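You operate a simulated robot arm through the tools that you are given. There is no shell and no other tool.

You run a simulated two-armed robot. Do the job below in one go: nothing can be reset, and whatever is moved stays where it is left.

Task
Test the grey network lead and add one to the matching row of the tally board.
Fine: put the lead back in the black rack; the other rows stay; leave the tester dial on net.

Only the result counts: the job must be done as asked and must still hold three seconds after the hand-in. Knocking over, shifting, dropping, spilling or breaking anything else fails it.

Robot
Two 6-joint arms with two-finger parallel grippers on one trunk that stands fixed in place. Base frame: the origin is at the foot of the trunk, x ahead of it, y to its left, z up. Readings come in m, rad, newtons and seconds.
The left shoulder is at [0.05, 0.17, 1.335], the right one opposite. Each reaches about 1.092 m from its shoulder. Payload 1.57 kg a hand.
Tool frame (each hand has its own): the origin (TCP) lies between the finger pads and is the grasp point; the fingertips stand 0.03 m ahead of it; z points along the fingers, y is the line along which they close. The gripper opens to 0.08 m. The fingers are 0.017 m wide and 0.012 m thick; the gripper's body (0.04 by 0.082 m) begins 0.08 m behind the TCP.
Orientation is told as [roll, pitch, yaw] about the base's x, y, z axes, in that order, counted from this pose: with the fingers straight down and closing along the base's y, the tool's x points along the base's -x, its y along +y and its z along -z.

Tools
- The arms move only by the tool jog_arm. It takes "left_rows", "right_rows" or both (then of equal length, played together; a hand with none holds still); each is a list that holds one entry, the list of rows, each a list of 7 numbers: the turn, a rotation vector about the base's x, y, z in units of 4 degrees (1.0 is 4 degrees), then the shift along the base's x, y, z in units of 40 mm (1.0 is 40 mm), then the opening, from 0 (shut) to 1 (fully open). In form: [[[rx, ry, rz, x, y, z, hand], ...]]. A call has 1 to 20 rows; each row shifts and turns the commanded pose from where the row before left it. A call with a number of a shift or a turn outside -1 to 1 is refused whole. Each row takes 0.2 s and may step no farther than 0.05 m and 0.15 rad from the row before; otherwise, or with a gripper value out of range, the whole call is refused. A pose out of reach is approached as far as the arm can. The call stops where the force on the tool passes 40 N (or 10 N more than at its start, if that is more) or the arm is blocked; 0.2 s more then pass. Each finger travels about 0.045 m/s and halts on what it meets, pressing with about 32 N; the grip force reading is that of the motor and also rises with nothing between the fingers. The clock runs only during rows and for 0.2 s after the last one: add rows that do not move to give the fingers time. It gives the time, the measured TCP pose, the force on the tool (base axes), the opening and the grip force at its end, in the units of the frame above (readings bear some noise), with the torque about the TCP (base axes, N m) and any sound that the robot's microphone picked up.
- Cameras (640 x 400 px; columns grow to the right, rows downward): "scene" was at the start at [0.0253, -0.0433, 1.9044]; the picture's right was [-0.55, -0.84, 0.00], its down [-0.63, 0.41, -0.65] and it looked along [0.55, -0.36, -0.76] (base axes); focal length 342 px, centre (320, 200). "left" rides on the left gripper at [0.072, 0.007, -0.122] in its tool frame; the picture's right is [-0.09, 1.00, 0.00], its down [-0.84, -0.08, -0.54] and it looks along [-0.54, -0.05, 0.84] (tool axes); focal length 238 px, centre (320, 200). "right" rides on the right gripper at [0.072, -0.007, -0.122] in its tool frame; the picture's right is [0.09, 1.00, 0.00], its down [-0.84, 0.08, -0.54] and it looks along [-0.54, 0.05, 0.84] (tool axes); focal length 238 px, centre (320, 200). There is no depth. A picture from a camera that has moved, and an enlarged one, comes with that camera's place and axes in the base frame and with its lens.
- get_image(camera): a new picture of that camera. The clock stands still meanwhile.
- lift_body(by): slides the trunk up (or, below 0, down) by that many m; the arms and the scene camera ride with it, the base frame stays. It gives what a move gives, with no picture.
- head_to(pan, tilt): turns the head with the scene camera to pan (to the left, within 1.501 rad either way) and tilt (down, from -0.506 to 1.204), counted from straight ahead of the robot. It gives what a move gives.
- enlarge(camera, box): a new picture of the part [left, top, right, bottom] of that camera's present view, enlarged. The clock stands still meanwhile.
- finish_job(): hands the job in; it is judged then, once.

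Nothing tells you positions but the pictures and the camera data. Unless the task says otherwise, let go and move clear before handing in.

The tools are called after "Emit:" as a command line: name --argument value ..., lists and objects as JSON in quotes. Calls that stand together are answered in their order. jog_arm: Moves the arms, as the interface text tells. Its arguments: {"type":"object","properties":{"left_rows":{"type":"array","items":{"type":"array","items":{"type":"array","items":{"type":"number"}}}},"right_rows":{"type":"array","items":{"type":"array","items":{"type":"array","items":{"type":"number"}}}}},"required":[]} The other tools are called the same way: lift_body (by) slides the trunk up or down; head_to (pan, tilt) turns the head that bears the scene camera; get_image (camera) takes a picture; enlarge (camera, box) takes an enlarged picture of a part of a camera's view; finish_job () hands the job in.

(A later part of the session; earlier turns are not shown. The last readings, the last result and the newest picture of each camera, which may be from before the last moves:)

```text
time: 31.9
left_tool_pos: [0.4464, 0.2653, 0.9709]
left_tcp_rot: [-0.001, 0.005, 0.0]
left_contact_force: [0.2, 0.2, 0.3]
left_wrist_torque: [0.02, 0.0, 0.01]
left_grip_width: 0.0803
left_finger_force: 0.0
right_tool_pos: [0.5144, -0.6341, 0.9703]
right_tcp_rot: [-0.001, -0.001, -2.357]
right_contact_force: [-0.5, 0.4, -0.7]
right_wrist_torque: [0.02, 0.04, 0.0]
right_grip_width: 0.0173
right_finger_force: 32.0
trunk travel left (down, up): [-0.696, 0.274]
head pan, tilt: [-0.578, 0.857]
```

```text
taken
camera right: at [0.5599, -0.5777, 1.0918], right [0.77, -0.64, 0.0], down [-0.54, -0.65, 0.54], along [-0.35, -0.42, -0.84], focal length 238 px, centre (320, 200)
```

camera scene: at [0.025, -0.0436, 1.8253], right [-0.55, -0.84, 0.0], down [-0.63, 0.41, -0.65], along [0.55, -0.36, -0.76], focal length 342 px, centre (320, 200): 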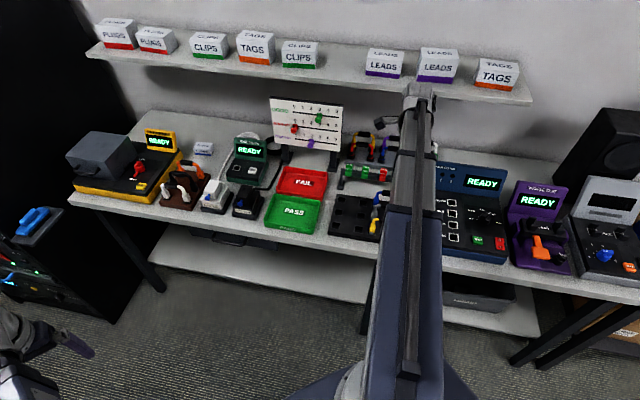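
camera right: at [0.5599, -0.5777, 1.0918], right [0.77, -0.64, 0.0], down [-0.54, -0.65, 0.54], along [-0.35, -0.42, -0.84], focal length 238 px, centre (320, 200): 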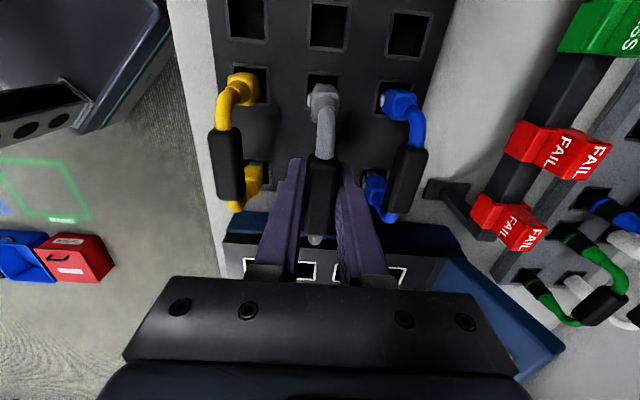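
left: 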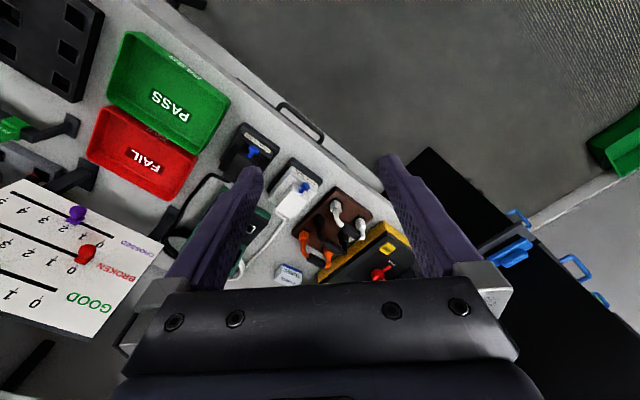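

The lead came up freely. I'll raise it clear, look at how it hangs, then move above the NET sockets.

Emit:
lift_body --by 0.13

Emit:
jog_arm --right_rows '[[[0, 0, 0, -0.3, -0.497, 0, 0], [0, 0, 0, -0.3, -0.497, 0, 0], [0, 0, 0, -0.3, -0.497, 0, 0], [0, 0, 0, -0.3, -0.497, 0, 0], [0, 0, 0, -0.3, -0.497, 0, 0], [0, 0, 0, -0.3, -0.497, 0, 0], [0, 0, 0, -0.3, -0.497, 0, 0], [0, 0, 0, -0.3, -0.497, 0, 0], [0, 0, 0, 0, 0, 0, 0]]]'

Emit:
get_image --camera "right"

Emit:
get_image --camera "scene"

Emit:
enlarge --camera "right" --box '[220, 60, 420, 210]'

```text
time: 33.4
left_tool_pos: [0.4464, 0.264, 1.1011]
left_tcp_rot: [0.002, 0.004, -0.001]
left_contact_force: [0.3, 0.5, -0.4]
left_wrist_torque: [-0.01, -0.02, 0.0]
left_grip_width: 0.0801
left_finger_force: 0.1
right_tool_pos: [0.5138, -0.6322, 1.1001]
right_tcp_rot: [-0.002, 0.0, -2.358]
right_contact_force: [-0.6, 1.4, -0.1]
right_wrist_torque: [0.03, 0.01, -0.02]
right_grip_width: 0.0171
right_finger_force: 32.4
trunk travel left (down, up): [-0.826, 0.144]
head pan, tilt: [-0.578, 0.857]
```

```text
time: 35.4
left_tool_pos: [0.4466, 0.2654, 1.1005]
left_tcp_rot: [0.0, 0.003, 0.0]
left_contact_force: [0.6, -0.6, -0.2]
left_wrist_torque: [-0.01, -0.03, 0.01]
left_grip_width: 0.0799
left_finger_force: 0.2
right_tool_pos: [0.4177, -0.7904, 1.1011]
right_tcp_rot: [0.0, 0.001, -2.356]
right_contact_force: [-0.4, -0.5, -1.3]
right_wrist_torque: [-0.02, -0.01, -0.03]
right_grip_width: 0.0173
right_finger_force: 31.7
trunk travel left (down, up): [-0.826, 0.144]
head pan, tilt: [-0.578, 0.857]
```

```text
taken
camera right: at [0.4637, -0.7359, 1.222], right [0.77, -0.64, 0.0], down [-0.54, -0.65, 0.54], along [-0.35, -0.42, -0.84], focal length 238 px, centre (320, 200)
```

right: 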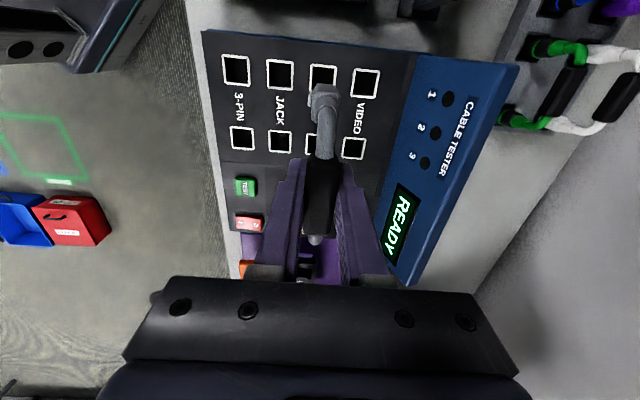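

```text
taken
camera scene: at [0.0255, -0.043, 1.7804], right [-0.55, -0.84, 0.0], down [-0.63, 0.41, -0.65], along [0.55, -0.36, -0.76], focal length 342 px, centre (320, 200)
```

scene: 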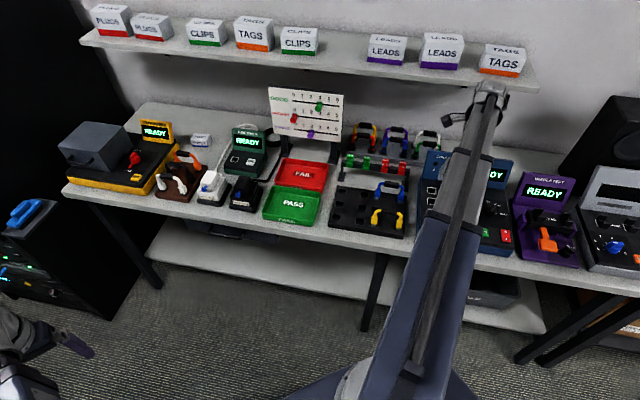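

```text
2.67 times, centred on (320, 135) of right
camera zoom: at [0.4637, -0.7359, 1.222], right [0.77, -0.64, 0.0], down [-0.54, -0.65, 0.54], along [-0.35, -0.42, -0.84], focal length 636 px, centre (320, 373)
```

zoom: 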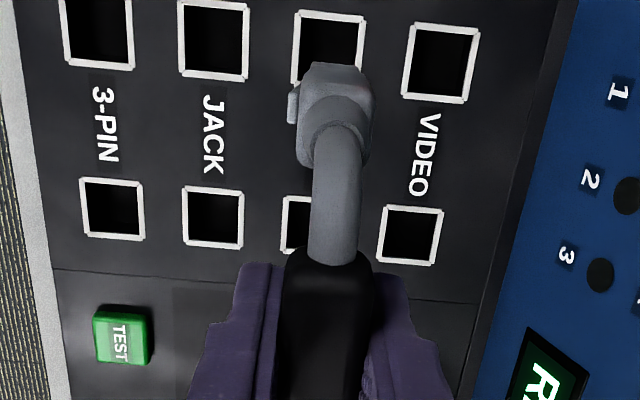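

The lead hangs straight and is aligned with the NET pair to within a couple of millimetres. I'll lower to just above the sockets and check.

Emit:
lift_body --by -0.08

Emit:
enlarge --camera "right" --box '[220, 30, 420, 180]'

Emit:
enlarge --camera "scene" --box '[380, 60, 560, 195]'

```text
time: 36.6
left_tool_pos: [0.4471, 0.2644, 1.0207]
left_tcp_rot: [0.001, 0.006, -0.001]
left_contact_force: [-0.3, 0.5, -0.2]
left_wrist_torque: [-0.02, 0.03, 0.0]
left_grip_width: 0.0799
left_finger_force: 0.0
right_tool_pos: [0.4181, -0.7916, 1.0214]
right_tcp_rot: [-0.001, 0.001, -2.356]
right_contact_force: [-0.3, 0.4, 0.3]
right_wrist_torque: [0.0, -0.01, 0.0]
right_grip_width: 0.0174
right_finger_force: 32.2
trunk travel left (down, up): [-0.746, 0.224]
head pan, tilt: [-0.578, 0.857]
```

```text
2.67 times, centred on (320, 105) of right
camera zoom: at [0.4638, -0.7359, 1.142], right [0.77, -0.64, 0.0], down [-0.54, -0.65, 0.54], along [-0.35, -0.42, -0.84], focal length 636 px, centre (320, 453)
```

zoom: 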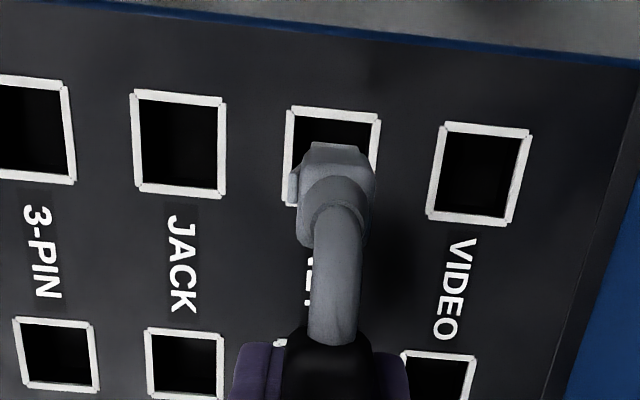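

```text
2.96 times, centred on (470, 128) of scene
camera zoom: at [0.0252, -0.0432, 1.7004], right [-0.55, -0.84, 0.0], down [-0.63, 0.41, -0.65], along [0.55, -0.36, -0.76], focal length 1014 px, centre (-124, 415)
```

zoom: 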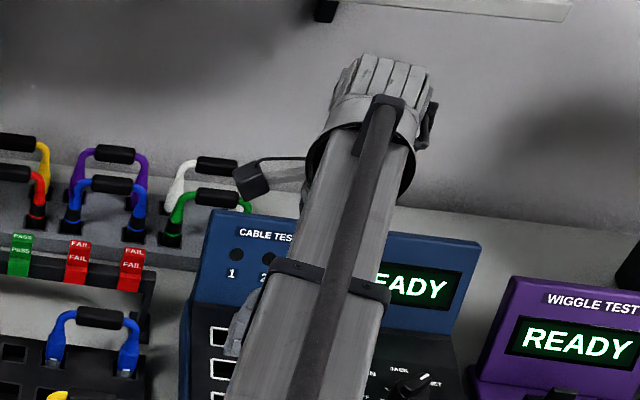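

Alignment matches how the lead sat in the rack to within about 1 mm. I'll lower in small steps and watch the force.

Emit:
lift_body --by -0.015

Emit:
enlarge --camera "right" --box '[220, 30, 420, 180]'

```text
time: 37.2
left_tool_pos: [0.4469, 0.2638, 1.0058]
left_tcp_rot: [0.0, 0.003, 0.0]
left_contact_force: [0.2, -0.2, -0.9]
left_wrist_torque: [-0.01, -0.01, 0.0]
left_grip_width: 0.0802
left_finger_force: 0.1
right_tool_pos: [0.4186, -0.7916, 1.0059]
right_tcp_rot: [-0.002, -0.001, -2.357]
right_contact_force: [0.0, -0.3, -0.1]
right_wrist_torque: [-0.04, 0.03, -0.02]
right_grip_width: 0.0173
right_finger_force: 32.1
trunk travel left (down, up): [-0.731, 0.239]
head pan, tilt: [-0.578, 0.857]
```

```text
2.67 times, centred on (320, 105) of right
camera zoom: at [0.4637, -0.7359, 1.127], right [0.77, -0.64, 0.0], down [-0.54, -0.65, 0.54], along [-0.35, -0.42, -0.84], focal length 636 px, centre (320, 453)
```

zoom: 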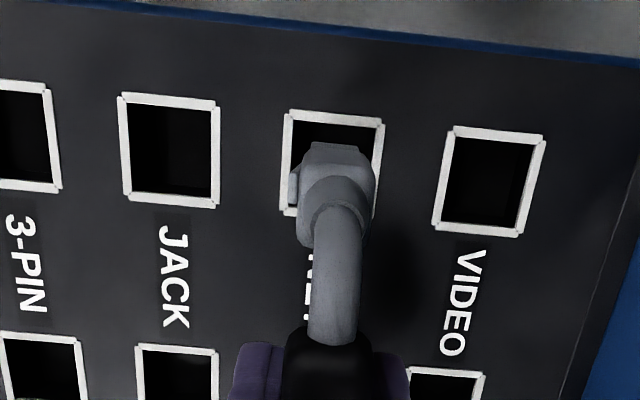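

Emit:
lift_body --by -0.01

Emit:
lift_body --by -0.007

Emit:
enlarge --camera "right" --box '[220, 30, 420, 180]'

```text
time: 37.8
left_tool_pos: [0.4459, 0.2647, 0.9962]
left_tcp_rot: [0.0, 0.004, -0.001]
left_contact_force: [0.8, 0.6, -0.3]
left_wrist_torque: [-0.05, 0.01, 0.02]
left_grip_width: 0.0798
left_finger_force: 0.0
right_tool_pos: [0.4174, -0.7912, 0.9963]
right_tcp_rot: [0.001, 0.001, -2.355]
right_contact_force: [-0.7, 0.1, -0.8]
right_wrist_torque: [0.0, -0.04, -0.01]
right_grip_width: 0.0174
right_finger_force: 32.1
trunk travel left (down, up): [-0.721, 0.249]
head pan, tilt: [-0.578, 0.857]
```

```text
time: 38.4
left_tool_pos: [0.4472, 0.2648, 0.9889]
left_tcp_rot: [0.001, 0.002, 0.0]
left_contact_force: [1.0, -0.7, -0.3]
left_wrist_torque: [0.02, 0.02, 0.02]
left_grip_width: 0.08
left_finger_force: 0.0
right_tool_pos: [0.4183, -0.7911, 0.9885]
right_tcp_rot: [0.0, 0.001, -2.356]
right_contact_force: [0.1, 0.7, -0.5]
right_wrist_torque: [0.0, -0.01, 0.0]
right_grip_width: 0.0173
right_finger_force: 32.0
trunk travel left (down, up): [-0.714, 0.256]
head pan, tilt: [-0.578, 0.857]
```

```text
2.67 times, centred on (320, 105) of right
camera zoom: at [0.4638, -0.7359, 1.1099], right [0.77, -0.64, 0.0], down [-0.54, -0.65, 0.54], along [-0.35, -0.42, -0.84], focal length 636 px, centre (320, 453)
```

zoom: 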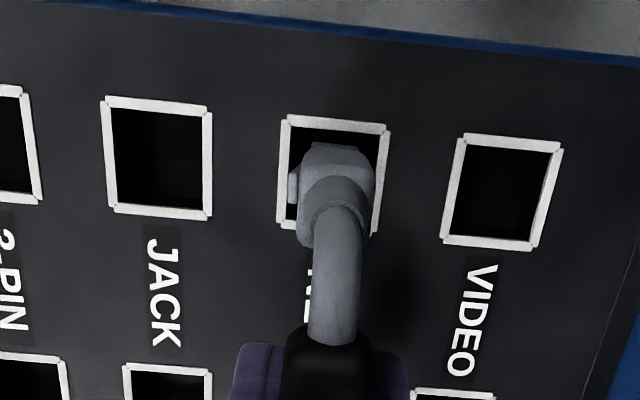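

No contact yet, and the plug is centred in the socket. Continuing down gently.

Emit:
lift_body --by -0.006

Emit:
lift_body --by -0.004

Emit:
enlarge --camera "right" --box '[220, 30, 420, 180]'

Emit:
get_image --camera "scene"

```text
time: 38.9
left_tool_pos: [0.4459, 0.2638, 0.9831]
left_tcp_rot: [0.0, 0.004, 0.0]
left_contact_force: [0.1, 0.0, -0.1]
left_wrist_torque: [0.03, 0.01, 0.01]
left_grip_width: 0.08
left_finger_force: 0.0
right_tool_pos: [0.4165, -0.7911, 0.9831]
right_tcp_rot: [0.0, 0.0, -2.355]
right_contact_force: [0.2, -0.8, -0.5]
right_wrist_torque: [0.0, 0.06, -0.01]
right_grip_width: 0.0173
right_finger_force: 31.8
trunk travel left (down, up): [-0.708, 0.262]
head pan, tilt: [-0.578, 0.857]
```

```text
time: 39.5
left_tool_pos: [0.4473, 0.264, 0.9789]
left_tcp_rot: [-0.001, 0.003, 0.0]
left_contact_force: [-0.1, -0.2, -0.2]
left_wrist_torque: [0.0, -0.02, 0.01]
left_grip_width: 0.0796
left_finger_force: 0.0
right_tool_pos: [0.4183, -0.7922, 0.9793]
right_tcp_rot: [0.0, 0.0, -2.355]
right_contact_force: [-0.5, -0.2, -0.6]
right_wrist_torque: [-0.04, 0.01, -0.01]
right_grip_width: 0.0172
right_finger_force: 32.0
trunk travel left (down, up): [-0.704, 0.266]
head pan, tilt: [-0.578, 0.857]
```

```text
2.67 times, centred on (320, 105) of right
camera zoom: at [0.4638, -0.7359, 1.0999], right [0.77, -0.64, 0.0], down [-0.54, -0.65, 0.54], along [-0.35, -0.42, -0.84], focal length 636 px, centre (320, 453)
```

zoom: 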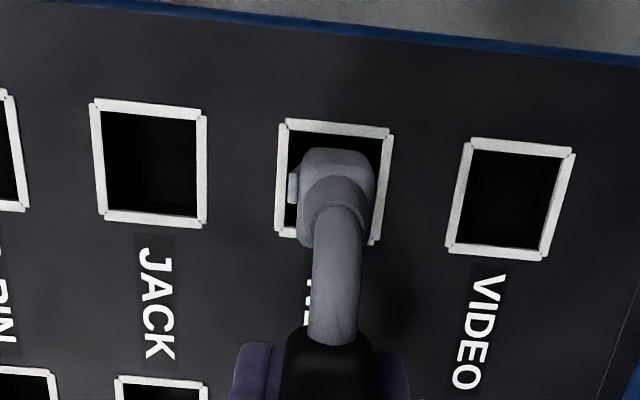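

```text
taken
camera scene: at [0.0253, -0.0432, 1.6583], right [-0.55, -0.84, 0.0], down [-0.63, 0.41, -0.65], along [0.55, -0.36, -0.76], focal length 342 px, centre (320, 200)
```

scene: 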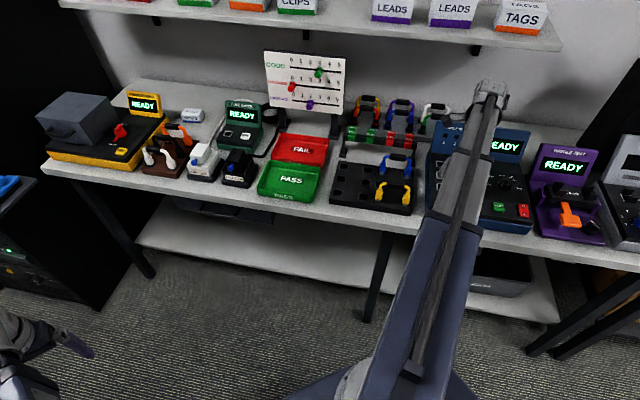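

Emit:
lift_body --by -0.004

Emit:
lift_body --by -0.003

Emit:
lift_body --by -0.003

Emit:
enlarge --camera "right" --box '[220, 30, 420, 180]'

```text
time: 40.0
left_tool_pos: [0.446, 0.2641, 0.9749]
left_tcp_rot: [-0.004, 0.002, 0.0]
left_contact_force: [-0.1, 0.0, -0.3]
left_wrist_torque: [-0.04, 0.0, 0.04]
left_grip_width: 0.0799
left_finger_force: 0.0
right_tool_pos: [0.4172, -0.7917, 0.9773]
right_tcp_rot: [0.002, -0.002, -2.358]
right_contact_force: [3.2, -6.3, 35.1]
right_wrist_torque: [-0.13, -0.19, 0.02]
right_grip_width: 0.0175
right_finger_force: 31.2
trunk travel left (down, up): [-0.7, 0.27]
head pan, tilt: [-0.578, 0.857]
```

```text
time: 40.3
left_tool_pos: [0.4447, 0.2658, 0.975]
left_tcp_rot: [-0.003, 0.002, 0.001]
left_contact_force: [-0.5, 0.0, 0.2]
left_wrist_torque: [-0.02, 0.0, -0.01]
left_grip_width: 0.0799
left_finger_force: 0.1
right_tool_pos: [0.417, -0.7906, 0.9768]
right_tcp_rot: [0.006, -0.002, -2.356]
right_contact_force: [1.4, -1.6, 35.4]
right_wrist_torque: [0.18, -0.18, 0.04]
right_grip_width: 0.0177
right_finger_force: 32.0
trunk travel left (down, up): [-0.7, 0.27]
head pan, tilt: [-0.578, 0.857]
stopped: the force on the tool passed its limit at 46 N (the readings are from after the stop); the commanded pose is now the measured one
```

```text
time: 40.6
left_tool_pos: [0.4458, 0.2667, 0.9742]
left_tcp_rot: [-0.004, 0.001, 0.001]
left_contact_force: [0.8, -0.5, 0.4]
left_wrist_torque: [-0.01, -0.03, -0.03]
left_grip_width: 0.08
left_finger_force: 0.1
right_tool_pos: [0.4179, -0.791, 0.9759]
right_tcp_rot: [0.007, -0.001, -2.358]
right_contact_force: [0.3, -1.5, 37.7]
right_wrist_torque: [0.13, -0.07, 0.0]
right_grip_width: 0.0172
right_finger_force: 31.5
trunk travel left (down, up): [-0.699, 0.271]
head pan, tilt: [-0.578, 0.857]
stopped: the force on the tool passed its limit at 46 N (the readings are from after the stop); the commanded pose is now the measured one
```

```text
2.67 times, centred on (320, 105) of right
camera zoom: at [0.463, -0.7346, 1.098], right [0.77, -0.64, 0.01], down [-0.54, -0.64, 0.54], along [-0.34, -0.42, -0.84], focal length 636 px, centre (320, 453)
```

zoom: 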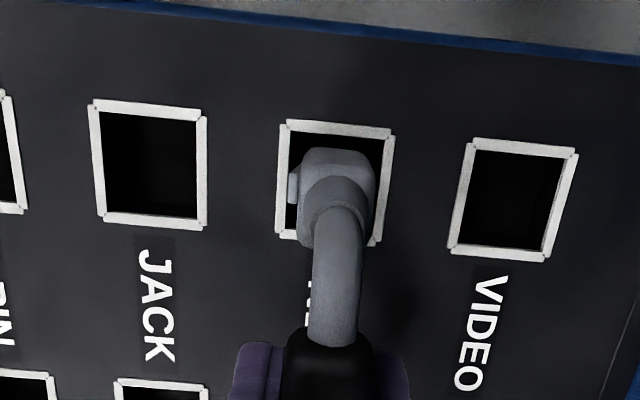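

It made firm contact at about the rack's seated depth. I'll ease the load, release, rise and inspect.

Emit:
lift_body --by 0.001

Emit:
jog_arm --right_rows '[[[0, 0, 0, 0, 0, 0, 0.56], [0, 0, 0, 0, 0, 0, 0.56], [0, 0, 0, 0, 0, 0, 0.56], [0, 0, 0, 0, 0, 0, 0.56]]]'

Emit:
lift_body --by 0.1

Emit:
get_image --camera "right"

Emit:
enlarge --camera "right" --box '[220, 30, 420, 180]'

```text
time: 41.1
left_tool_pos: [0.4449, 0.2654, 0.9751]
left_tcp_rot: [-0.001, 0.001, 0.0]
left_contact_force: [-0.4, 0.3, -0.1]
left_wrist_torque: [0.01, 0.02, -0.03]
left_grip_width: 0.0801
left_finger_force: 0.0
right_tool_pos: [0.4179, -0.7915, 0.9766]
right_tcp_rot: [0.006, -0.001, -2.355]
right_contact_force: [0.8, 0.3, 25.2]
right_wrist_torque: [0.06, 0.06, -0.02]
right_grip_width: 0.0176
right_finger_force: 31.2
trunk travel left (down, up): [-0.7, 0.27]
head pan, tilt: [-0.578, 0.857]
```

```text
time: 42.1
left_tool_pos: [0.4458, 0.2645, 0.9755]
left_tcp_rot: [0.0, 0.003, 0.0]
left_contact_force: [-0.3, 0.0, 0.7]
left_wrist_torque: [-0.01, 0.01, 0.0]
left_grip_width: 0.0798
left_finger_force: 0.0
right_tool_pos: [0.4174, -0.7931, 0.9752]
right_tcp_rot: [0.003, -0.002, -2.357]
right_contact_force: [-0.3, -0.6, 0.0]
right_wrist_torque: [-0.03, 0.04, 0.0]
right_grip_width: 0.0447
right_finger_force: 0.0
trunk travel left (down, up): [-0.7, 0.27]
head pan, tilt: [-0.578, 0.857]
```

```text
time: 43.5
left_tool_pos: [0.4461, 0.2637, 1.0751]
left_tcp_rot: [-0.002, 0.004, 0.0]
left_contact_force: [-0.4, 0.0, 0.2]
left_wrist_torque: [0.01, -0.05, -0.03]
left_grip_width: 0.0802
left_finger_force: 0.0
right_tool_pos: [0.4185, -0.7926, 1.0761]
right_tcp_rot: [0.003, -0.002, -2.356]
right_contact_force: [0.0, -0.2, 0.7]
right_wrist_torque: [-0.01, -0.03, 0.02]
right_grip_width: 0.0449
right_finger_force: 0.1
trunk travel left (down, up): [-0.8, 0.17]
head pan, tilt: [-0.578, 0.857]
```

```text
taken
camera right: at [0.4642, -0.7371, 1.1962], right [0.77, -0.64, 0.0], down [-0.54, -0.64, 0.54], along [-0.35, -0.42, -0.84], focal length 238 px, centre (320, 200)
```

right: 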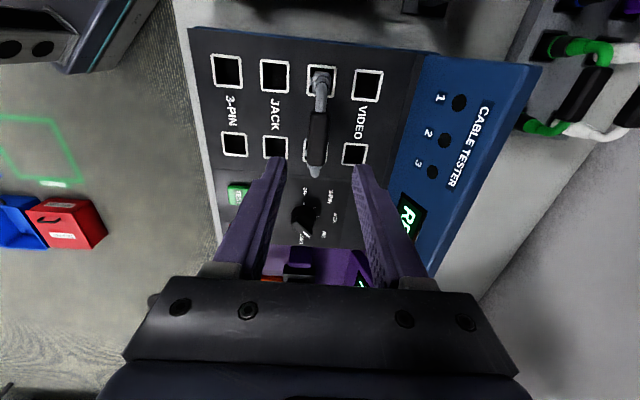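

```text
2.67 times, centred on (320, 105) of right
camera zoom: at [0.4642, -0.7371, 1.1962], right [0.77, -0.64, 0.0], down [-0.54, -0.64, 0.54], along [-0.35, -0.42, -0.84], focal length 636 px, centre (320, 453)
```

zoom: 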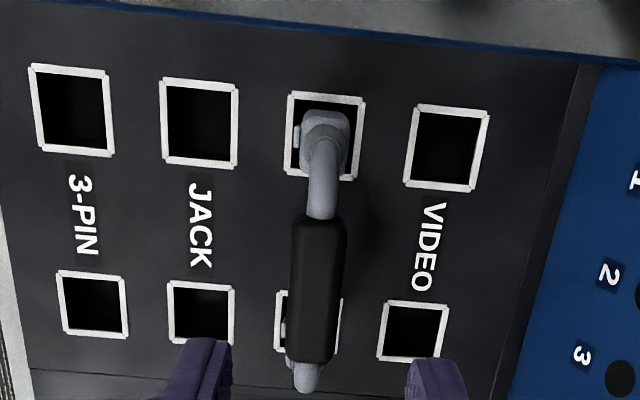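

The lead is seated in the NET pair. Next I'll close the fingers and move over the green TEST button at about (0.267, -0.802).

Emit:
jog_arm --right_rows '[[[0, 0, 0, -0.632, -0.042, 0, 0.4], [0, 0, 0, -0.632, -0.042, 0, 0.2], [0, 0, 0, -0.632, -0.042, 0, 0], [0, 0, 0, -0.632, -0.042, 0, 0], [0, 0, 0, -0.632, -0.042, 0, 0], [0, 0, 0, -0.632, -0.042, 0, 0], [0, 0, 0, 0, 0, 0, 0]]]'

Emit:
get_image --camera "right"

Emit:
enlarge --camera "right" --box '[220, 60, 420, 210]'

Emit:
enlarge --camera "scene" --box '[380, 60, 580, 220]'

```text
time: 45.1
left_tool_pos: [0.4458, 0.2642, 1.0752]
left_tcp_rot: [0.001, 0.002, 0.001]
left_contact_force: [-0.2, 0.0, 0.8]
left_wrist_torque: [0.03, 0.02, 0.0]
left_grip_width: 0.0799
left_finger_force: 0.0
right_tool_pos: [0.2666, -0.8038, 1.0751]
right_tcp_rot: [0.005, -0.003, -2.357]
right_contact_force: [0.1, -0.2, 0.1]
right_wrist_torque: [0.01, 0.03, 0.01]
right_grip_width: 0.0
right_finger_force: 21.1
trunk travel left (down, up): [-0.8, 0.17]
head pan, tilt: [-0.578, 0.857]
```

```text
taken
camera right: at [0.3125, -0.748, 1.1962], right [0.77, -0.64, 0.0], down [-0.54, -0.64, 0.54], along [-0.35, -0.42, -0.84], focal length 238 px, centre (320, 200)
```

right: 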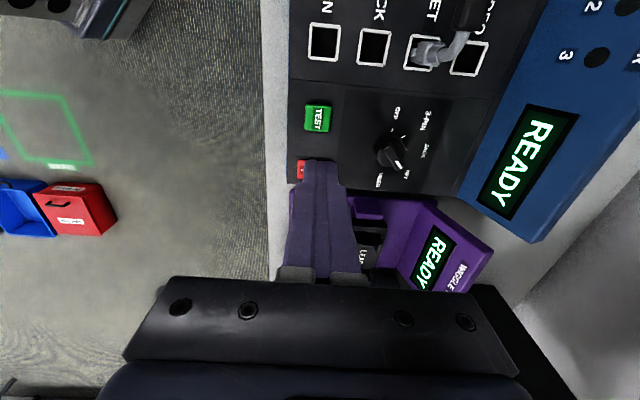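

```text
2.67 times, centred on (320, 135) of right
camera zoom: at [0.3125, -0.748, 1.1962], right [0.77, -0.64, 0.0], down [-0.54, -0.64, 0.54], along [-0.35, -0.42, -0.84], focal length 636 px, centre (320, 373)
```

zoom: 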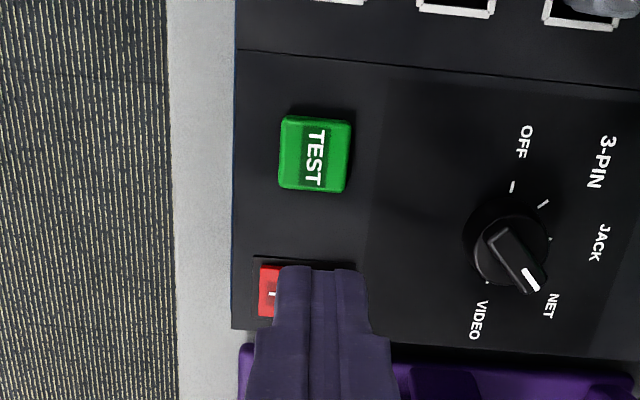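

```text
2.50 times, centred on (480, 140) of scene
camera zoom: at [0.0256, -0.0432, 1.7548], right [-0.55, -0.84, 0.0], down [-0.63, 0.41, -0.65], along [0.55, -0.36, -0.76], focal length 855 px, centre (-80, 350)
```

zoom: 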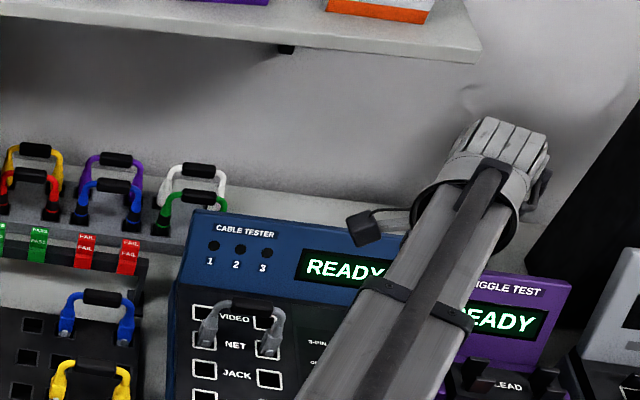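

The button is about 5 mm off the finger axis. I'll correct that, lower close to it, then press in small steps while watching force and sound.

Emit:
jog_arm --right_rows '[[[0, 0, 0, 0.045, 0.13, 0, 0], [0, 0, 0, 0, 0, 0, 0]]]'

Emit:
lift_body --by -0.1

Emit:
enlarge --camera "right" --box '[220, 60, 420, 210]'

```text
time: 45.7
left_tool_pos: [0.447, 0.2632, 1.075]
left_tcp_rot: [-0.001, 0.003, -0.001]
left_contact_force: [-0.5, -1.1, -0.3]
left_wrist_torque: [0.02, 0.03, -0.01]
left_grip_width: 0.08
left_finger_force: 0.1
right_tool_pos: [0.2674, -0.7982, 1.0751]
right_tcp_rot: [0.004, -0.003, -2.357]
right_contact_force: [-0.7, 0.4, 0.0]
right_wrist_torque: [-0.02, 0.02, -0.01]
right_grip_width: 0.0
right_finger_force: 21.8
trunk travel left (down, up): [-0.8, 0.17]
head pan, tilt: [-0.578, 0.857]
```

```text
time: 47.0
left_tool_pos: [0.4456, 0.264, 0.975]
left_tcp_rot: [0.0, 0.003, 0.0]
left_contact_force: [0.4, 0.5, 0.2]
left_wrist_torque: [-0.03, -0.02, 0.03]
left_grip_width: 0.0799
left_finger_force: 0.0
right_tool_pos: [0.2685, -0.7979, 0.9758]
right_tcp_rot: [0.002, -0.001, -2.356]
right_contact_force: [-0.6, -0.7, 0.2]
right_wrist_torque: [-0.03, 0.01, 0.0]
right_grip_width: 0.0
right_finger_force: 21.0
trunk travel left (down, up): [-0.7, 0.27]
head pan, tilt: [-0.578, 0.857]
```

```text
2.67 times, centred on (320, 135) of right
camera zoom: at [0.3141, -0.7426, 1.0964], right [0.77, -0.64, 0.0], down [-0.54, -0.64, 0.54], along [-0.35, -0.42, -0.84], focal length 636 px, centre (320, 373)
```

zoom: 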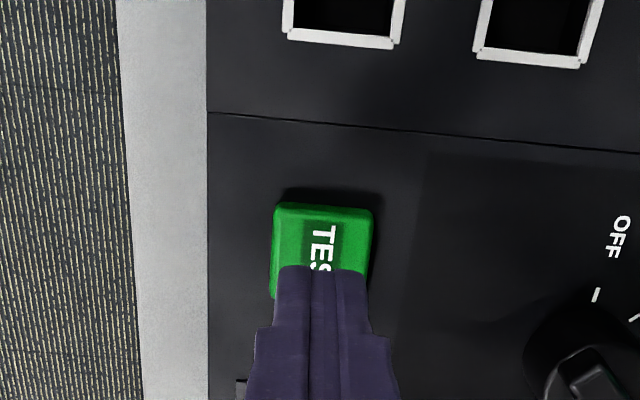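

Emit:
lift_body --by -0.015

Emit:
lift_body --by -0.004

Emit:
enlarge --camera "right" --box '[220, 60, 420, 210]'

```text
time: 47.6
left_tool_pos: [0.4464, 0.2643, 0.9599]
left_tcp_rot: [0.002, 0.005, -0.001]
left_contact_force: [0.1, -0.2, -0.3]
left_wrist_torque: [-0.03, 0.01, 0.01]
left_grip_width: 0.0801
left_finger_force: 0.0
right_tool_pos: [0.2683, -0.7983, 0.9595]
right_tcp_rot: [0.004, -0.002, -2.355]
right_contact_force: [-0.2, -0.5, -0.3]
right_wrist_torque: [0.0, 0.01, 0.0]
right_grip_width: 0.0
right_finger_force: 22.0
trunk travel left (down, up): [-0.685, 0.285]
head pan, tilt: [-0.578, 0.857]
```

```text
time: 48.2
left_tool_pos: [0.4459, 0.2647, 0.9553]
left_tcp_rot: [0.0, 0.002, 0.0]
left_contact_force: [0.3, -0.1, 0.4]
left_wrist_torque: [0.03, -0.01, 0.0]
left_grip_width: 0.0802
left_finger_force: 0.1
right_tool_pos: [0.2682, -0.7992, 0.9558]
right_tcp_rot: [0.003, -0.002, -2.356]
right_contact_force: [0.5, 0.5, 0.4]
right_wrist_torque: [-0.02, -0.02, -0.02]
right_grip_width: 0.0001
right_finger_force: 21.3
trunk travel left (down, up): [-0.681, 0.289]
head pan, tilt: [-0.578, 0.857]
```

```text
2.67 times, centred on (320, 135) of right
camera zoom: at [0.3141, -0.7426, 1.0773], right [0.77, -0.64, 0.0], down [-0.54, -0.64, 0.54], along [-0.35, -0.42, -0.84], focal length 636 px, centre (320, 373)
```

zoom: 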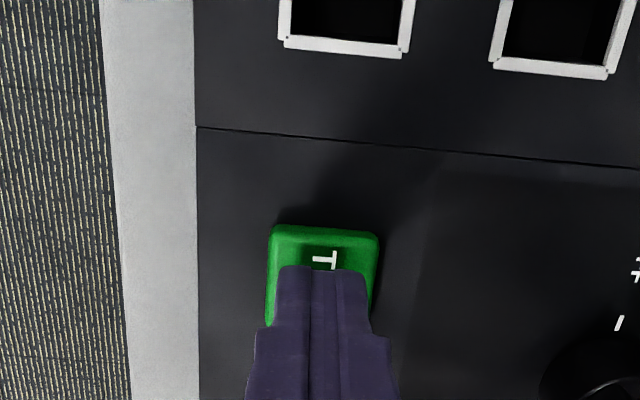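

Emit:
lift_body --by -0.004

Emit:
lift_body --by -0.003

Emit:
get_image --camera "scene"

```text
time: 48.7
left_tool_pos: [0.4466, 0.2649, 0.9527]
left_tcp_rot: [0.0, 0.002, 0.0]
left_contact_force: [-0.6, -0.1, 0.7]
left_wrist_torque: [0.01, -0.01, 0.01]
left_grip_width: 0.08
left_finger_force: 0.0
right_tool_pos: [0.2681, -0.7998, 0.9512]
right_tcp_rot: [0.005, -0.001, -2.358]
right_contact_force: [0.9, 0.0, -0.8]
right_wrist_torque: [0.01, -0.03, -0.01]
right_grip_width: 0.0
right_finger_force: 20.7
trunk travel left (down, up): [-0.677, 0.293]
head pan, tilt: [-0.578, 0.857]
```

```text
time: 49.2
left_tool_pos: [0.4455, 0.2642, 0.9483]
left_tcp_rot: [-0.002, 0.003, 0.001]
left_contact_force: [0.4, -0.4, -1.3]
left_wrist_torque: [0.02, -0.01, -0.01]
left_grip_width: 0.0801
left_finger_force: 0.2
right_tool_pos: [0.269, -0.7989, 0.9496]
right_tcp_rot: [0.003, -0.002, -2.358]
right_contact_force: [-0.3, 0.2, 0.6]
right_wrist_torque: [0.04, 0.0, 0.03]
right_grip_width: 0.0
right_finger_force: 21.5
trunk travel left (down, up): [-0.674, 0.296]
head pan, tilt: [-0.578, 0.857]
```

```text
taken
camera scene: at [0.0252, -0.0432, 1.6288], right [-0.55, -0.84, 0.0], down [-0.63, 0.41, -0.65], along [0.55, -0.36, -0.76], focal length 342 px, centre (320, 200)
```

scene: 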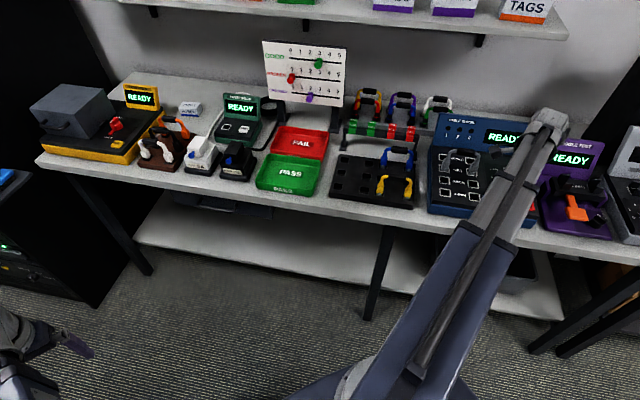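

Emit:
lift_body --by -0.003

Emit:
lift_body --by -0.003

Emit:
lift_body --by -0.002

Emit:
enlarge --camera "scene" --box '[420, 90, 620, 220]'

Emit:
get_image --camera "right"

```text
time: 49.7
left_tool_pos: [0.4456, 0.2638, 0.9455]
left_tcp_rot: [-0.001, 0.003, 0.0]
left_contact_force: [0.5, 0.6, 0.1]
left_wrist_torque: [0.01, 0.02, 0.0]
left_grip_width: 0.08
left_finger_force: 0.0
right_tool_pos: [0.2688, -0.798, 0.9467]
right_tcp_rot: [0.002, -0.003, -2.357]
right_contact_force: [0.5, -0.9, 2.7]
right_wrist_torque: [0.01, -0.02, 0.02]
right_grip_width: 0.0
right_finger_force: 21.4
trunk travel left (down, up): [-0.671, 0.299]
head pan, tilt: [-0.578, 0.857]
heard: click
```

```text
time: 50.2
left_tool_pos: [0.4465, 0.2642, 0.9442]
left_tcp_rot: [-0.002, 0.005, 0.0]
left_contact_force: [0.7, 0.3, 0.1]
left_wrist_torque: [-0.02, 0.03, -0.01]
left_grip_width: 0.0796
left_finger_force: 0.0
right_tool_pos: [0.2679, -0.7988, 0.943]
right_tcp_rot: [0.004, -0.001, -2.356]
right_contact_force: [1.5, -4.3, 13.4]
right_wrist_torque: [-0.11, -0.01, 0.03]
right_grip_width: 0.0
right_finger_force: 21.7
trunk travel left (down, up): [-0.668, 0.302]
head pan, tilt: [-0.578, 0.857]
```

```text
time: 50.8
left_tool_pos: [0.4463, 0.2645, 0.9413]
left_tcp_rot: [-0.002, 0.005, 0.0]
left_contact_force: [-0.1, 0.2, -0.1]
left_wrist_torque: [-0.04, 0.03, -0.01]
left_grip_width: 0.08
left_finger_force: 0.1
right_tool_pos: [0.2676, -0.7987, 0.9421]
right_tcp_rot: [0.003, -0.003, -2.357]
right_contact_force: [2.7, -7.5, 21.5]
right_wrist_torque: [-0.24, -0.11, -0.01]
right_grip_width: 0.0002
right_finger_force: 21.6
trunk travel left (down, up): [-0.666, 0.304]
head pan, tilt: [-0.578, 0.857]
```

```text
3.08 times, centred on (520, 155) of scene
camera zoom: at [0.0248, -0.0418, 1.621], right [-0.55, -0.84, 0.0], down [-0.63, 0.41, -0.66], along [0.55, -0.36, -0.76], focal length 1053 px, centre (-295, 338)
```

zoom: 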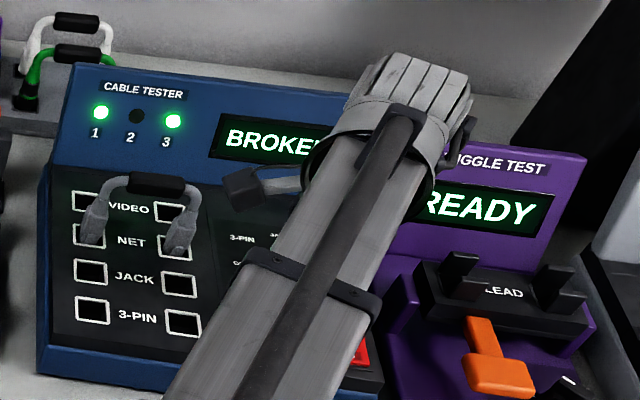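

```text
taken
camera right: at [0.314, -0.7421, 1.0633], right [0.77, -0.64, 0.0], down [-0.54, -0.64, 0.54], along [-0.34, -0.42, -0.84], focal length 238 px, centre (320, 200)
```

right: 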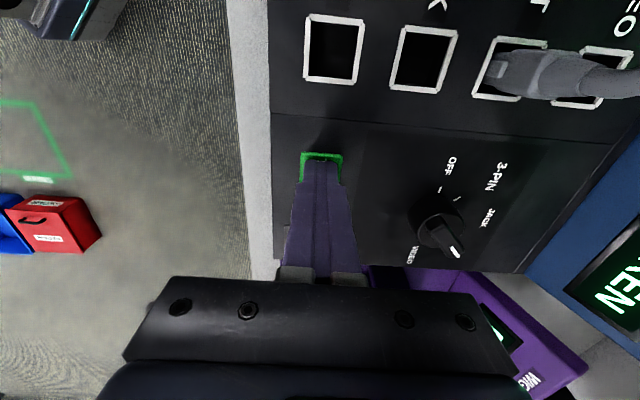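

There was a click, and the tester reads BROKEN with LEDs 1 and 3 lit and 2 dark. I'll rise and confirm the display.

Emit:
lift_body --by 0.13

Emit:
get_image --camera "right"

Emit:
enlarge --camera "scene" --box '[380, 80, 580, 220]'

```text
time: 52.4
left_tool_pos: [0.4466, 0.2637, 1.0713]
left_tcp_rot: [0.0, 0.003, 0.0]
left_contact_force: [-0.1, -0.3, 0.8]
left_wrist_torque: [0.03, -0.02, 0.0]
left_grip_width: 0.0799
left_finger_force: 0.0
right_tool_pos: [0.2685, -0.7987, 1.0708]
right_tcp_rot: [0.003, -0.001, -2.357]
right_contact_force: [0.1, -0.1, -0.1]
right_wrist_torque: [0.02, 0.02, 0.01]
right_grip_width: 0.0001
right_finger_force: 21.1
trunk travel left (down, up): [-0.796, 0.174]
head pan, tilt: [-0.578, 0.857]
```

```text
taken
camera right: at [0.3142, -0.7427, 1.1922], right [0.77, -0.64, 0.0], down [-0.54, -0.64, 0.54], along [-0.35, -0.42, -0.84], focal length 238 px, centre (320, 200)
```

right: 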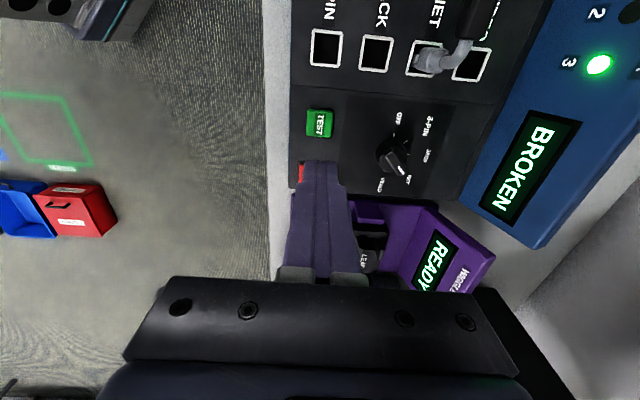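

```text
2.86 times, centred on (480, 150) of scene
camera zoom: at [0.0253, -0.0433, 1.7508], right [-0.55, -0.84, 0.0], down [-0.63, 0.41, -0.65], along [0.55, -0.36, -0.76], focal length 978 px, centre (-137, 343)
```

zoom: 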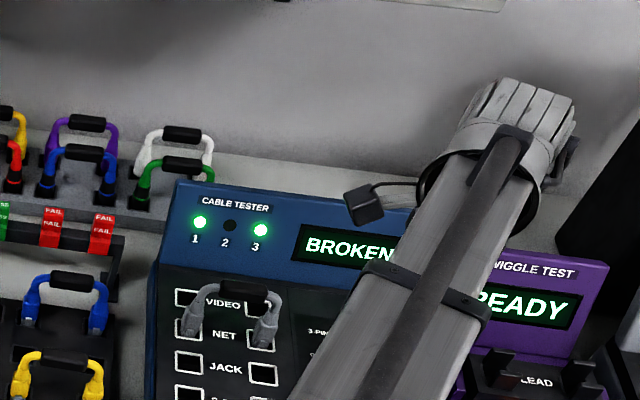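

The verdict is BROKEN. I'll go back over the lead with the fingers open and check alignment.

Emit:
jog_arm --right_rows '[[[0, 0, 0, 0.623, 0.03, 0, 0], [0, 0, 0, 0.623, 0.03, 0, 0.2], [0, 0, 0, 0.623, 0.03, 0, 0.4], [0, 0, 0, 0.623, 0.03, 0, 0.56], [0, 0, 0, 0.623, 0.03, 0, 0.56], [0, 0, 0, 0.623, 0.03, 0, 0.56], [0, 0, 0, 0, 0, 0, 0.56]]]'

Emit:
lift_body --by -0.035

Emit:
enlarge --camera "right" --box '[220, 60, 420, 210]'

```text
time: 54.0
left_tool_pos: [0.4469, 0.2632, 1.0713]
left_tcp_rot: [0.002, 0.003, -0.002]
left_contact_force: [0.4, -0.1, 0.3]
left_wrist_torque: [0.02, 0.0, -0.02]
left_grip_width: 0.0799
left_finger_force: 0.1
right_tool_pos: [0.418, -0.7912, 1.0716]
right_tcp_rot: [0.003, -0.002, -2.357]
right_contact_force: [-0.5, -0.6, -0.8]
right_wrist_torque: [-0.01, 0.01, 0.01]
right_grip_width: 0.0449
right_finger_force: 0.1
trunk travel left (down, up): [-0.796, 0.174]
head pan, tilt: [-0.578, 0.857]
```

```text
time: 54.7
left_tool_pos: [0.4465, 0.2637, 1.0355]
left_tcp_rot: [0.002, 0.004, 0.001]
left_contact_force: [-0.3, -0.6, -0.2]
left_wrist_torque: [0.0, 0.04, -0.05]
left_grip_width: 0.0798
left_finger_force: 0.0
right_tool_pos: [0.417, -0.7913, 1.0361]
right_tcp_rot: [0.003, -0.002, -2.357]
right_contact_force: [0.9, -0.1, 0.1]
right_wrist_torque: [0.01, 0.01, -0.02]
right_grip_width: 0.0449
right_finger_force: 0.0
trunk travel left (down, up): [-0.761, 0.209]
head pan, tilt: [-0.578, 0.857]
```

```text
2.67 times, centred on (320, 135) of right
camera zoom: at [0.4631, -0.7345, 1.1574], right [0.77, -0.64, 0.0], down [-0.54, -0.64, 0.54], along [-0.35, -0.42, -0.84], focal length 636 px, centre (320, 373)
```

zoom: 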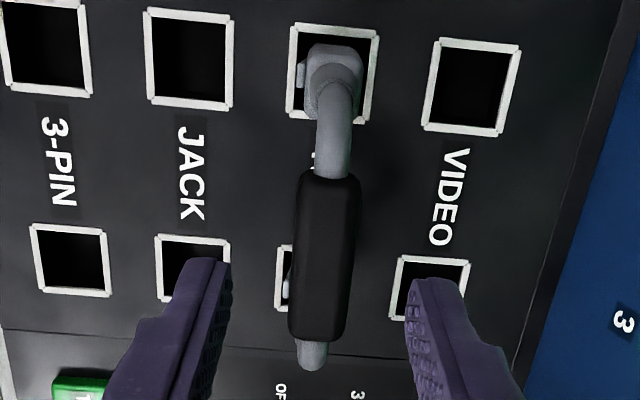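

Emit:
lift_body --by -0.059

Emit:
jog_arm --right_rows '[[[0, 0, 0, 0, 0, 0, 0], [0, 0, 0, 0, 0, 0, 0], [0, 0, 0, 0, 0, 0, 0], [0, 0, 0, 0, 0, 0, 0]]]'

Emit:
get_image --camera "right"

```text
time: 55.7
left_tool_pos: [0.4472, 0.2647, 0.9776]
left_tcp_rot: [-0.001, 0.003, -0.001]
left_contact_force: [-0.2, 0.4, -0.4]
left_wrist_torque: [0.03, -0.04, -0.01]
left_grip_width: 0.0802
left_finger_force: 0.1
right_tool_pos: [0.4178, -0.7905, 0.9782]
right_tcp_rot: [0.003, -0.002, -2.357]
right_contact_force: [-0.1, 0.1, 0.3]
right_wrist_torque: [0.0, 0.02, -0.02]
right_grip_width: 0.045
right_finger_force: 0.0
trunk travel left (down, up): [-0.702, 0.268]
head pan, tilt: [-0.578, 0.857]
```

```text
time: 56.7
left_tool_pos: [0.447, 0.2643, 0.9777]
left_tcp_rot: [0.001, 0.004, 0.0]
left_contact_force: [0.4, -1.1, -0.3]
left_wrist_torque: [0.0, 0.0, 0.0]
left_grip_width: 0.0801
left_finger_force: 0.1
right_tool_pos: [0.4178, -0.7893, 0.9782]
right_tcp_rot: [0.004, -0.002, -2.355]
right_contact_force: [0.3, -0.2, 0.8]
right_wrist_torque: [-0.01, 0.01, 0.0]
right_grip_width: 0.0175
right_finger_force: 32.2
trunk travel left (down, up): [-0.702, 0.268]
head pan, tilt: [-0.578, 0.857]
```

```text
taken
camera right: at [0.4632, -0.7346, 1.0983], right [0.77, -0.64, 0.0], down [-0.54, -0.64, 0.54], along [-0.35, -0.42, -0.84], focal length 238 px, centre (320, 200)
```

right: 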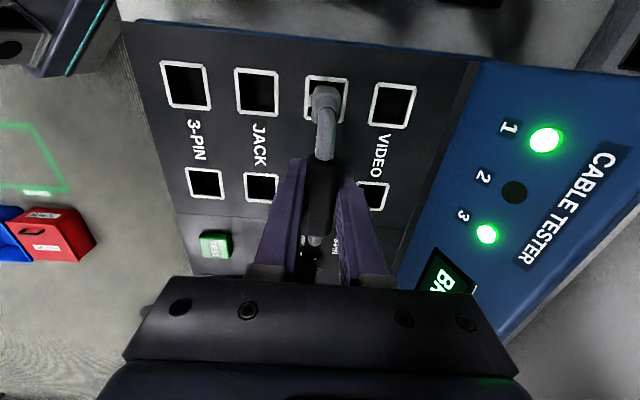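

Gripped again. I'll lift the lead out and carry it back above its original holes in the black rack.

Emit:
lift_body --by 0.125

Emit:
jog_arm --right_rows '[[[0, 0, 0, 0.3, 0.492, 0, 0], [0, 0, 0, 0.3, 0.492, 0, 0], [0, 0, 0, 0.3, 0.492, 0, 0], [0, 0, 0, 0.3, 0.492, 0, 0], [0, 0, 0, 0.3, 0.492, 0, 0], [0, 0, 0, 0.3, 0.492, 0, 0], [0, 0, 0, 0.3, 0.492, 0, 0], [0, 0, 0, 0.3, 0.492, 0, 0], [0, 0, 0, 0, 0, 0, 0]]]'

Emit:
enlarge --camera "right" --box '[220, 60, 420, 210]'

Emit:
get_image --camera "scene"

```text
time: 58.3
left_tool_pos: [0.4468, 0.266, 1.1027]
left_tcp_rot: [-0.001, 0.003, 0.0]
left_contact_force: [0.5, 0.0, 0.0]
left_wrist_torque: [0.01, -0.02, 0.0]
left_grip_width: 0.0797
left_finger_force: 0.0
right_tool_pos: [0.4174, -0.7905, 1.1023]
right_tcp_rot: [0.003, -0.003, -2.358]
right_contact_force: [0.4, 0.4, -0.5]
right_wrist_torque: [0.01, 0.01, 0.03]
right_grip_width: 0.017
right_finger_force: 32.0
trunk travel left (down, up): [-0.827, 0.143]
head pan, tilt: [-0.578, 0.857]
```

```text
time: 60.3
left_tool_pos: [0.4474, 0.2648, 1.1022]
left_tcp_rot: [0.001, 0.005, 0.0]
left_contact_force: [0.3, 0.5, 0.5]
left_wrist_torque: [0.01, 0.03, 0.01]
left_grip_width: 0.0801
left_finger_force: 0.1
right_tool_pos: [0.5139, -0.6337, 1.1019]
right_tcp_rot: [0.004, -0.004, -2.357]
right_contact_force: [-0.2, 0.1, -0.1]
right_wrist_torque: [-0.01, -0.01, 0.01]
right_grip_width: 0.0175
right_finger_force: 32.1
trunk travel left (down, up): [-0.827, 0.143]
head pan, tilt: [-0.578, 0.857]
```

```text
2.67 times, centred on (320, 135) of right
camera zoom: at [0.5595, -0.5772, 1.2232], right [0.77, -0.64, 0.0], down [-0.54, -0.64, 0.54], along [-0.35, -0.42, -0.84], focal length 636 px, centre (320, 373)
```

zoom: 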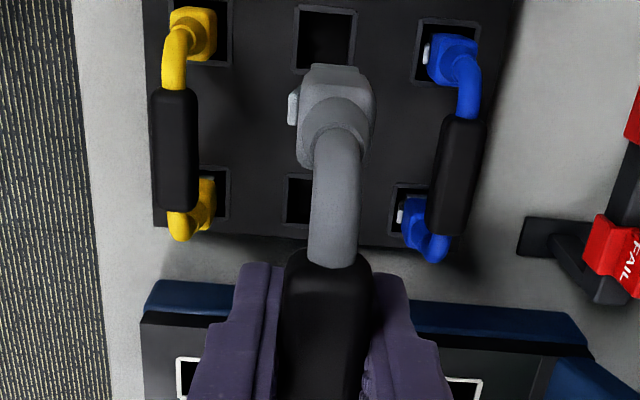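

```text
taken
camera scene: at [0.0252, -0.0436, 1.7818], right [-0.55, -0.84, 0.0], down [-0.63, 0.41, -0.65], along [0.55, -0.36, -0.76], focal length 342 px, centre (320, 200)
```

scene: 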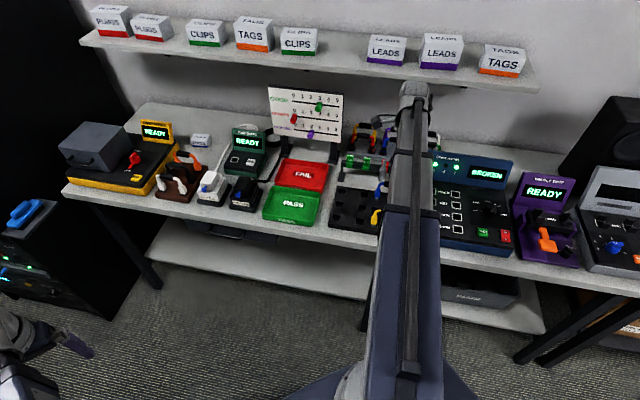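

Emit:
lift_body --by -0.11

Emit:
enlarge --camera "right" --box '[220, 30, 420, 180]'

```text
time: 61.7
left_tool_pos: [0.4453, 0.2634, 0.992]
left_tcp_rot: [-0.002, 0.004, -0.002]
left_contact_force: [0.6, 0.8, -0.2]
left_wrist_torque: [-0.01, 0.0, -0.01]
left_grip_width: 0.0803
left_finger_force: 0.0
right_tool_pos: [0.5136, -0.6318, 0.9929]
right_tcp_rot: [0.004, -0.002, -2.357]
right_contact_force: [0.1, -1.1, -1.0]
right_wrist_torque: [0.01, 0.01, 0.0]
right_grip_width: 0.0173
right_finger_force: 31.3
trunk travel left (down, up): [-0.717, 0.253]
head pan, tilt: [-0.578, 0.857]
```

```text
2.67 times, centred on (320, 105) of right
camera zoom: at [0.5595, -0.5771, 1.1134], right [0.77, -0.64, 0.0], down [-0.54, -0.64, 0.54], along [-0.35, -0.42, -0.84], focal length 636 px, centre (320, 453)
```

zoom: 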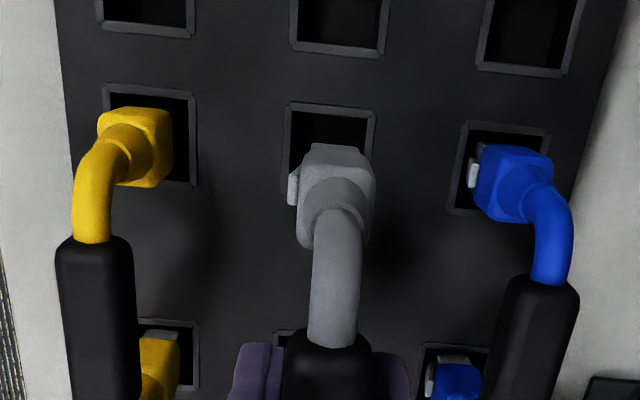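

Emit:
lift_body --by -0.03

Emit:
lift_body --by -0.01

Emit:
enlarge --camera "right" --box '[220, 30, 420, 180]'

```text
time: 62.4
left_tool_pos: [0.4463, 0.2643, 0.9626]
left_tcp_rot: [0.0, 0.003, 0.0]
left_contact_force: [0.5, -0.7, -0.7]
left_wrist_torque: [0.05, -0.01, 0.01]
left_grip_width: 0.0799
left_finger_force: 0.0
right_tool_pos: [0.5134, -0.6337, 0.9624]
right_tcp_rot: [0.004, -0.002, -2.356]
right_contact_force: [-0.2, 0.6, 0.1]
right_wrist_torque: [0.02, -0.03, 0.0]
right_grip_width: 0.0176
right_finger_force: 31.4
trunk travel left (down, up): [-0.687, 0.283]
head pan, tilt: [-0.578, 0.857]
```

```text
time: 63.0
left_tool_pos: [0.4463, 0.2647, 0.9515]
left_tcp_rot: [0.001, 0.003, 0.001]
left_contact_force: [0.6, 0.4, -0.3]
left_wrist_torque: [0.04, -0.01, 0.03]
left_grip_width: 0.08
left_finger_force: 0.0
right_tool_pos: [0.5145, -0.6334, 0.9518]
right_tcp_rot: [0.003, -0.002, -2.355]
right_contact_force: [0.7, -1.1, -1.5]
right_wrist_torque: [0.03, 0.02, -0.02]
right_grip_width: 0.0173
right_finger_force: 32.0
trunk travel left (down, up): [-0.677, 0.293]
head pan, tilt: [-0.578, 0.857]
```

```text
2.67 times, centred on (320, 105) of right
camera zoom: at [0.5594, -0.577, 1.0733], right [0.77, -0.64, 0.0], down [-0.54, -0.64, 0.54], along [-0.35, -0.42, -0.84], focal length 636 px, centre (320, 453)
```

zoom: 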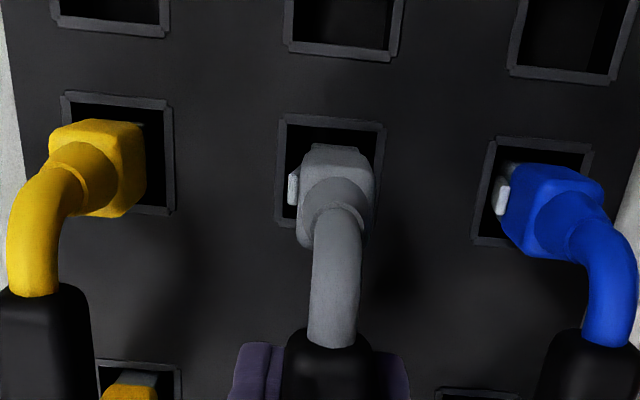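

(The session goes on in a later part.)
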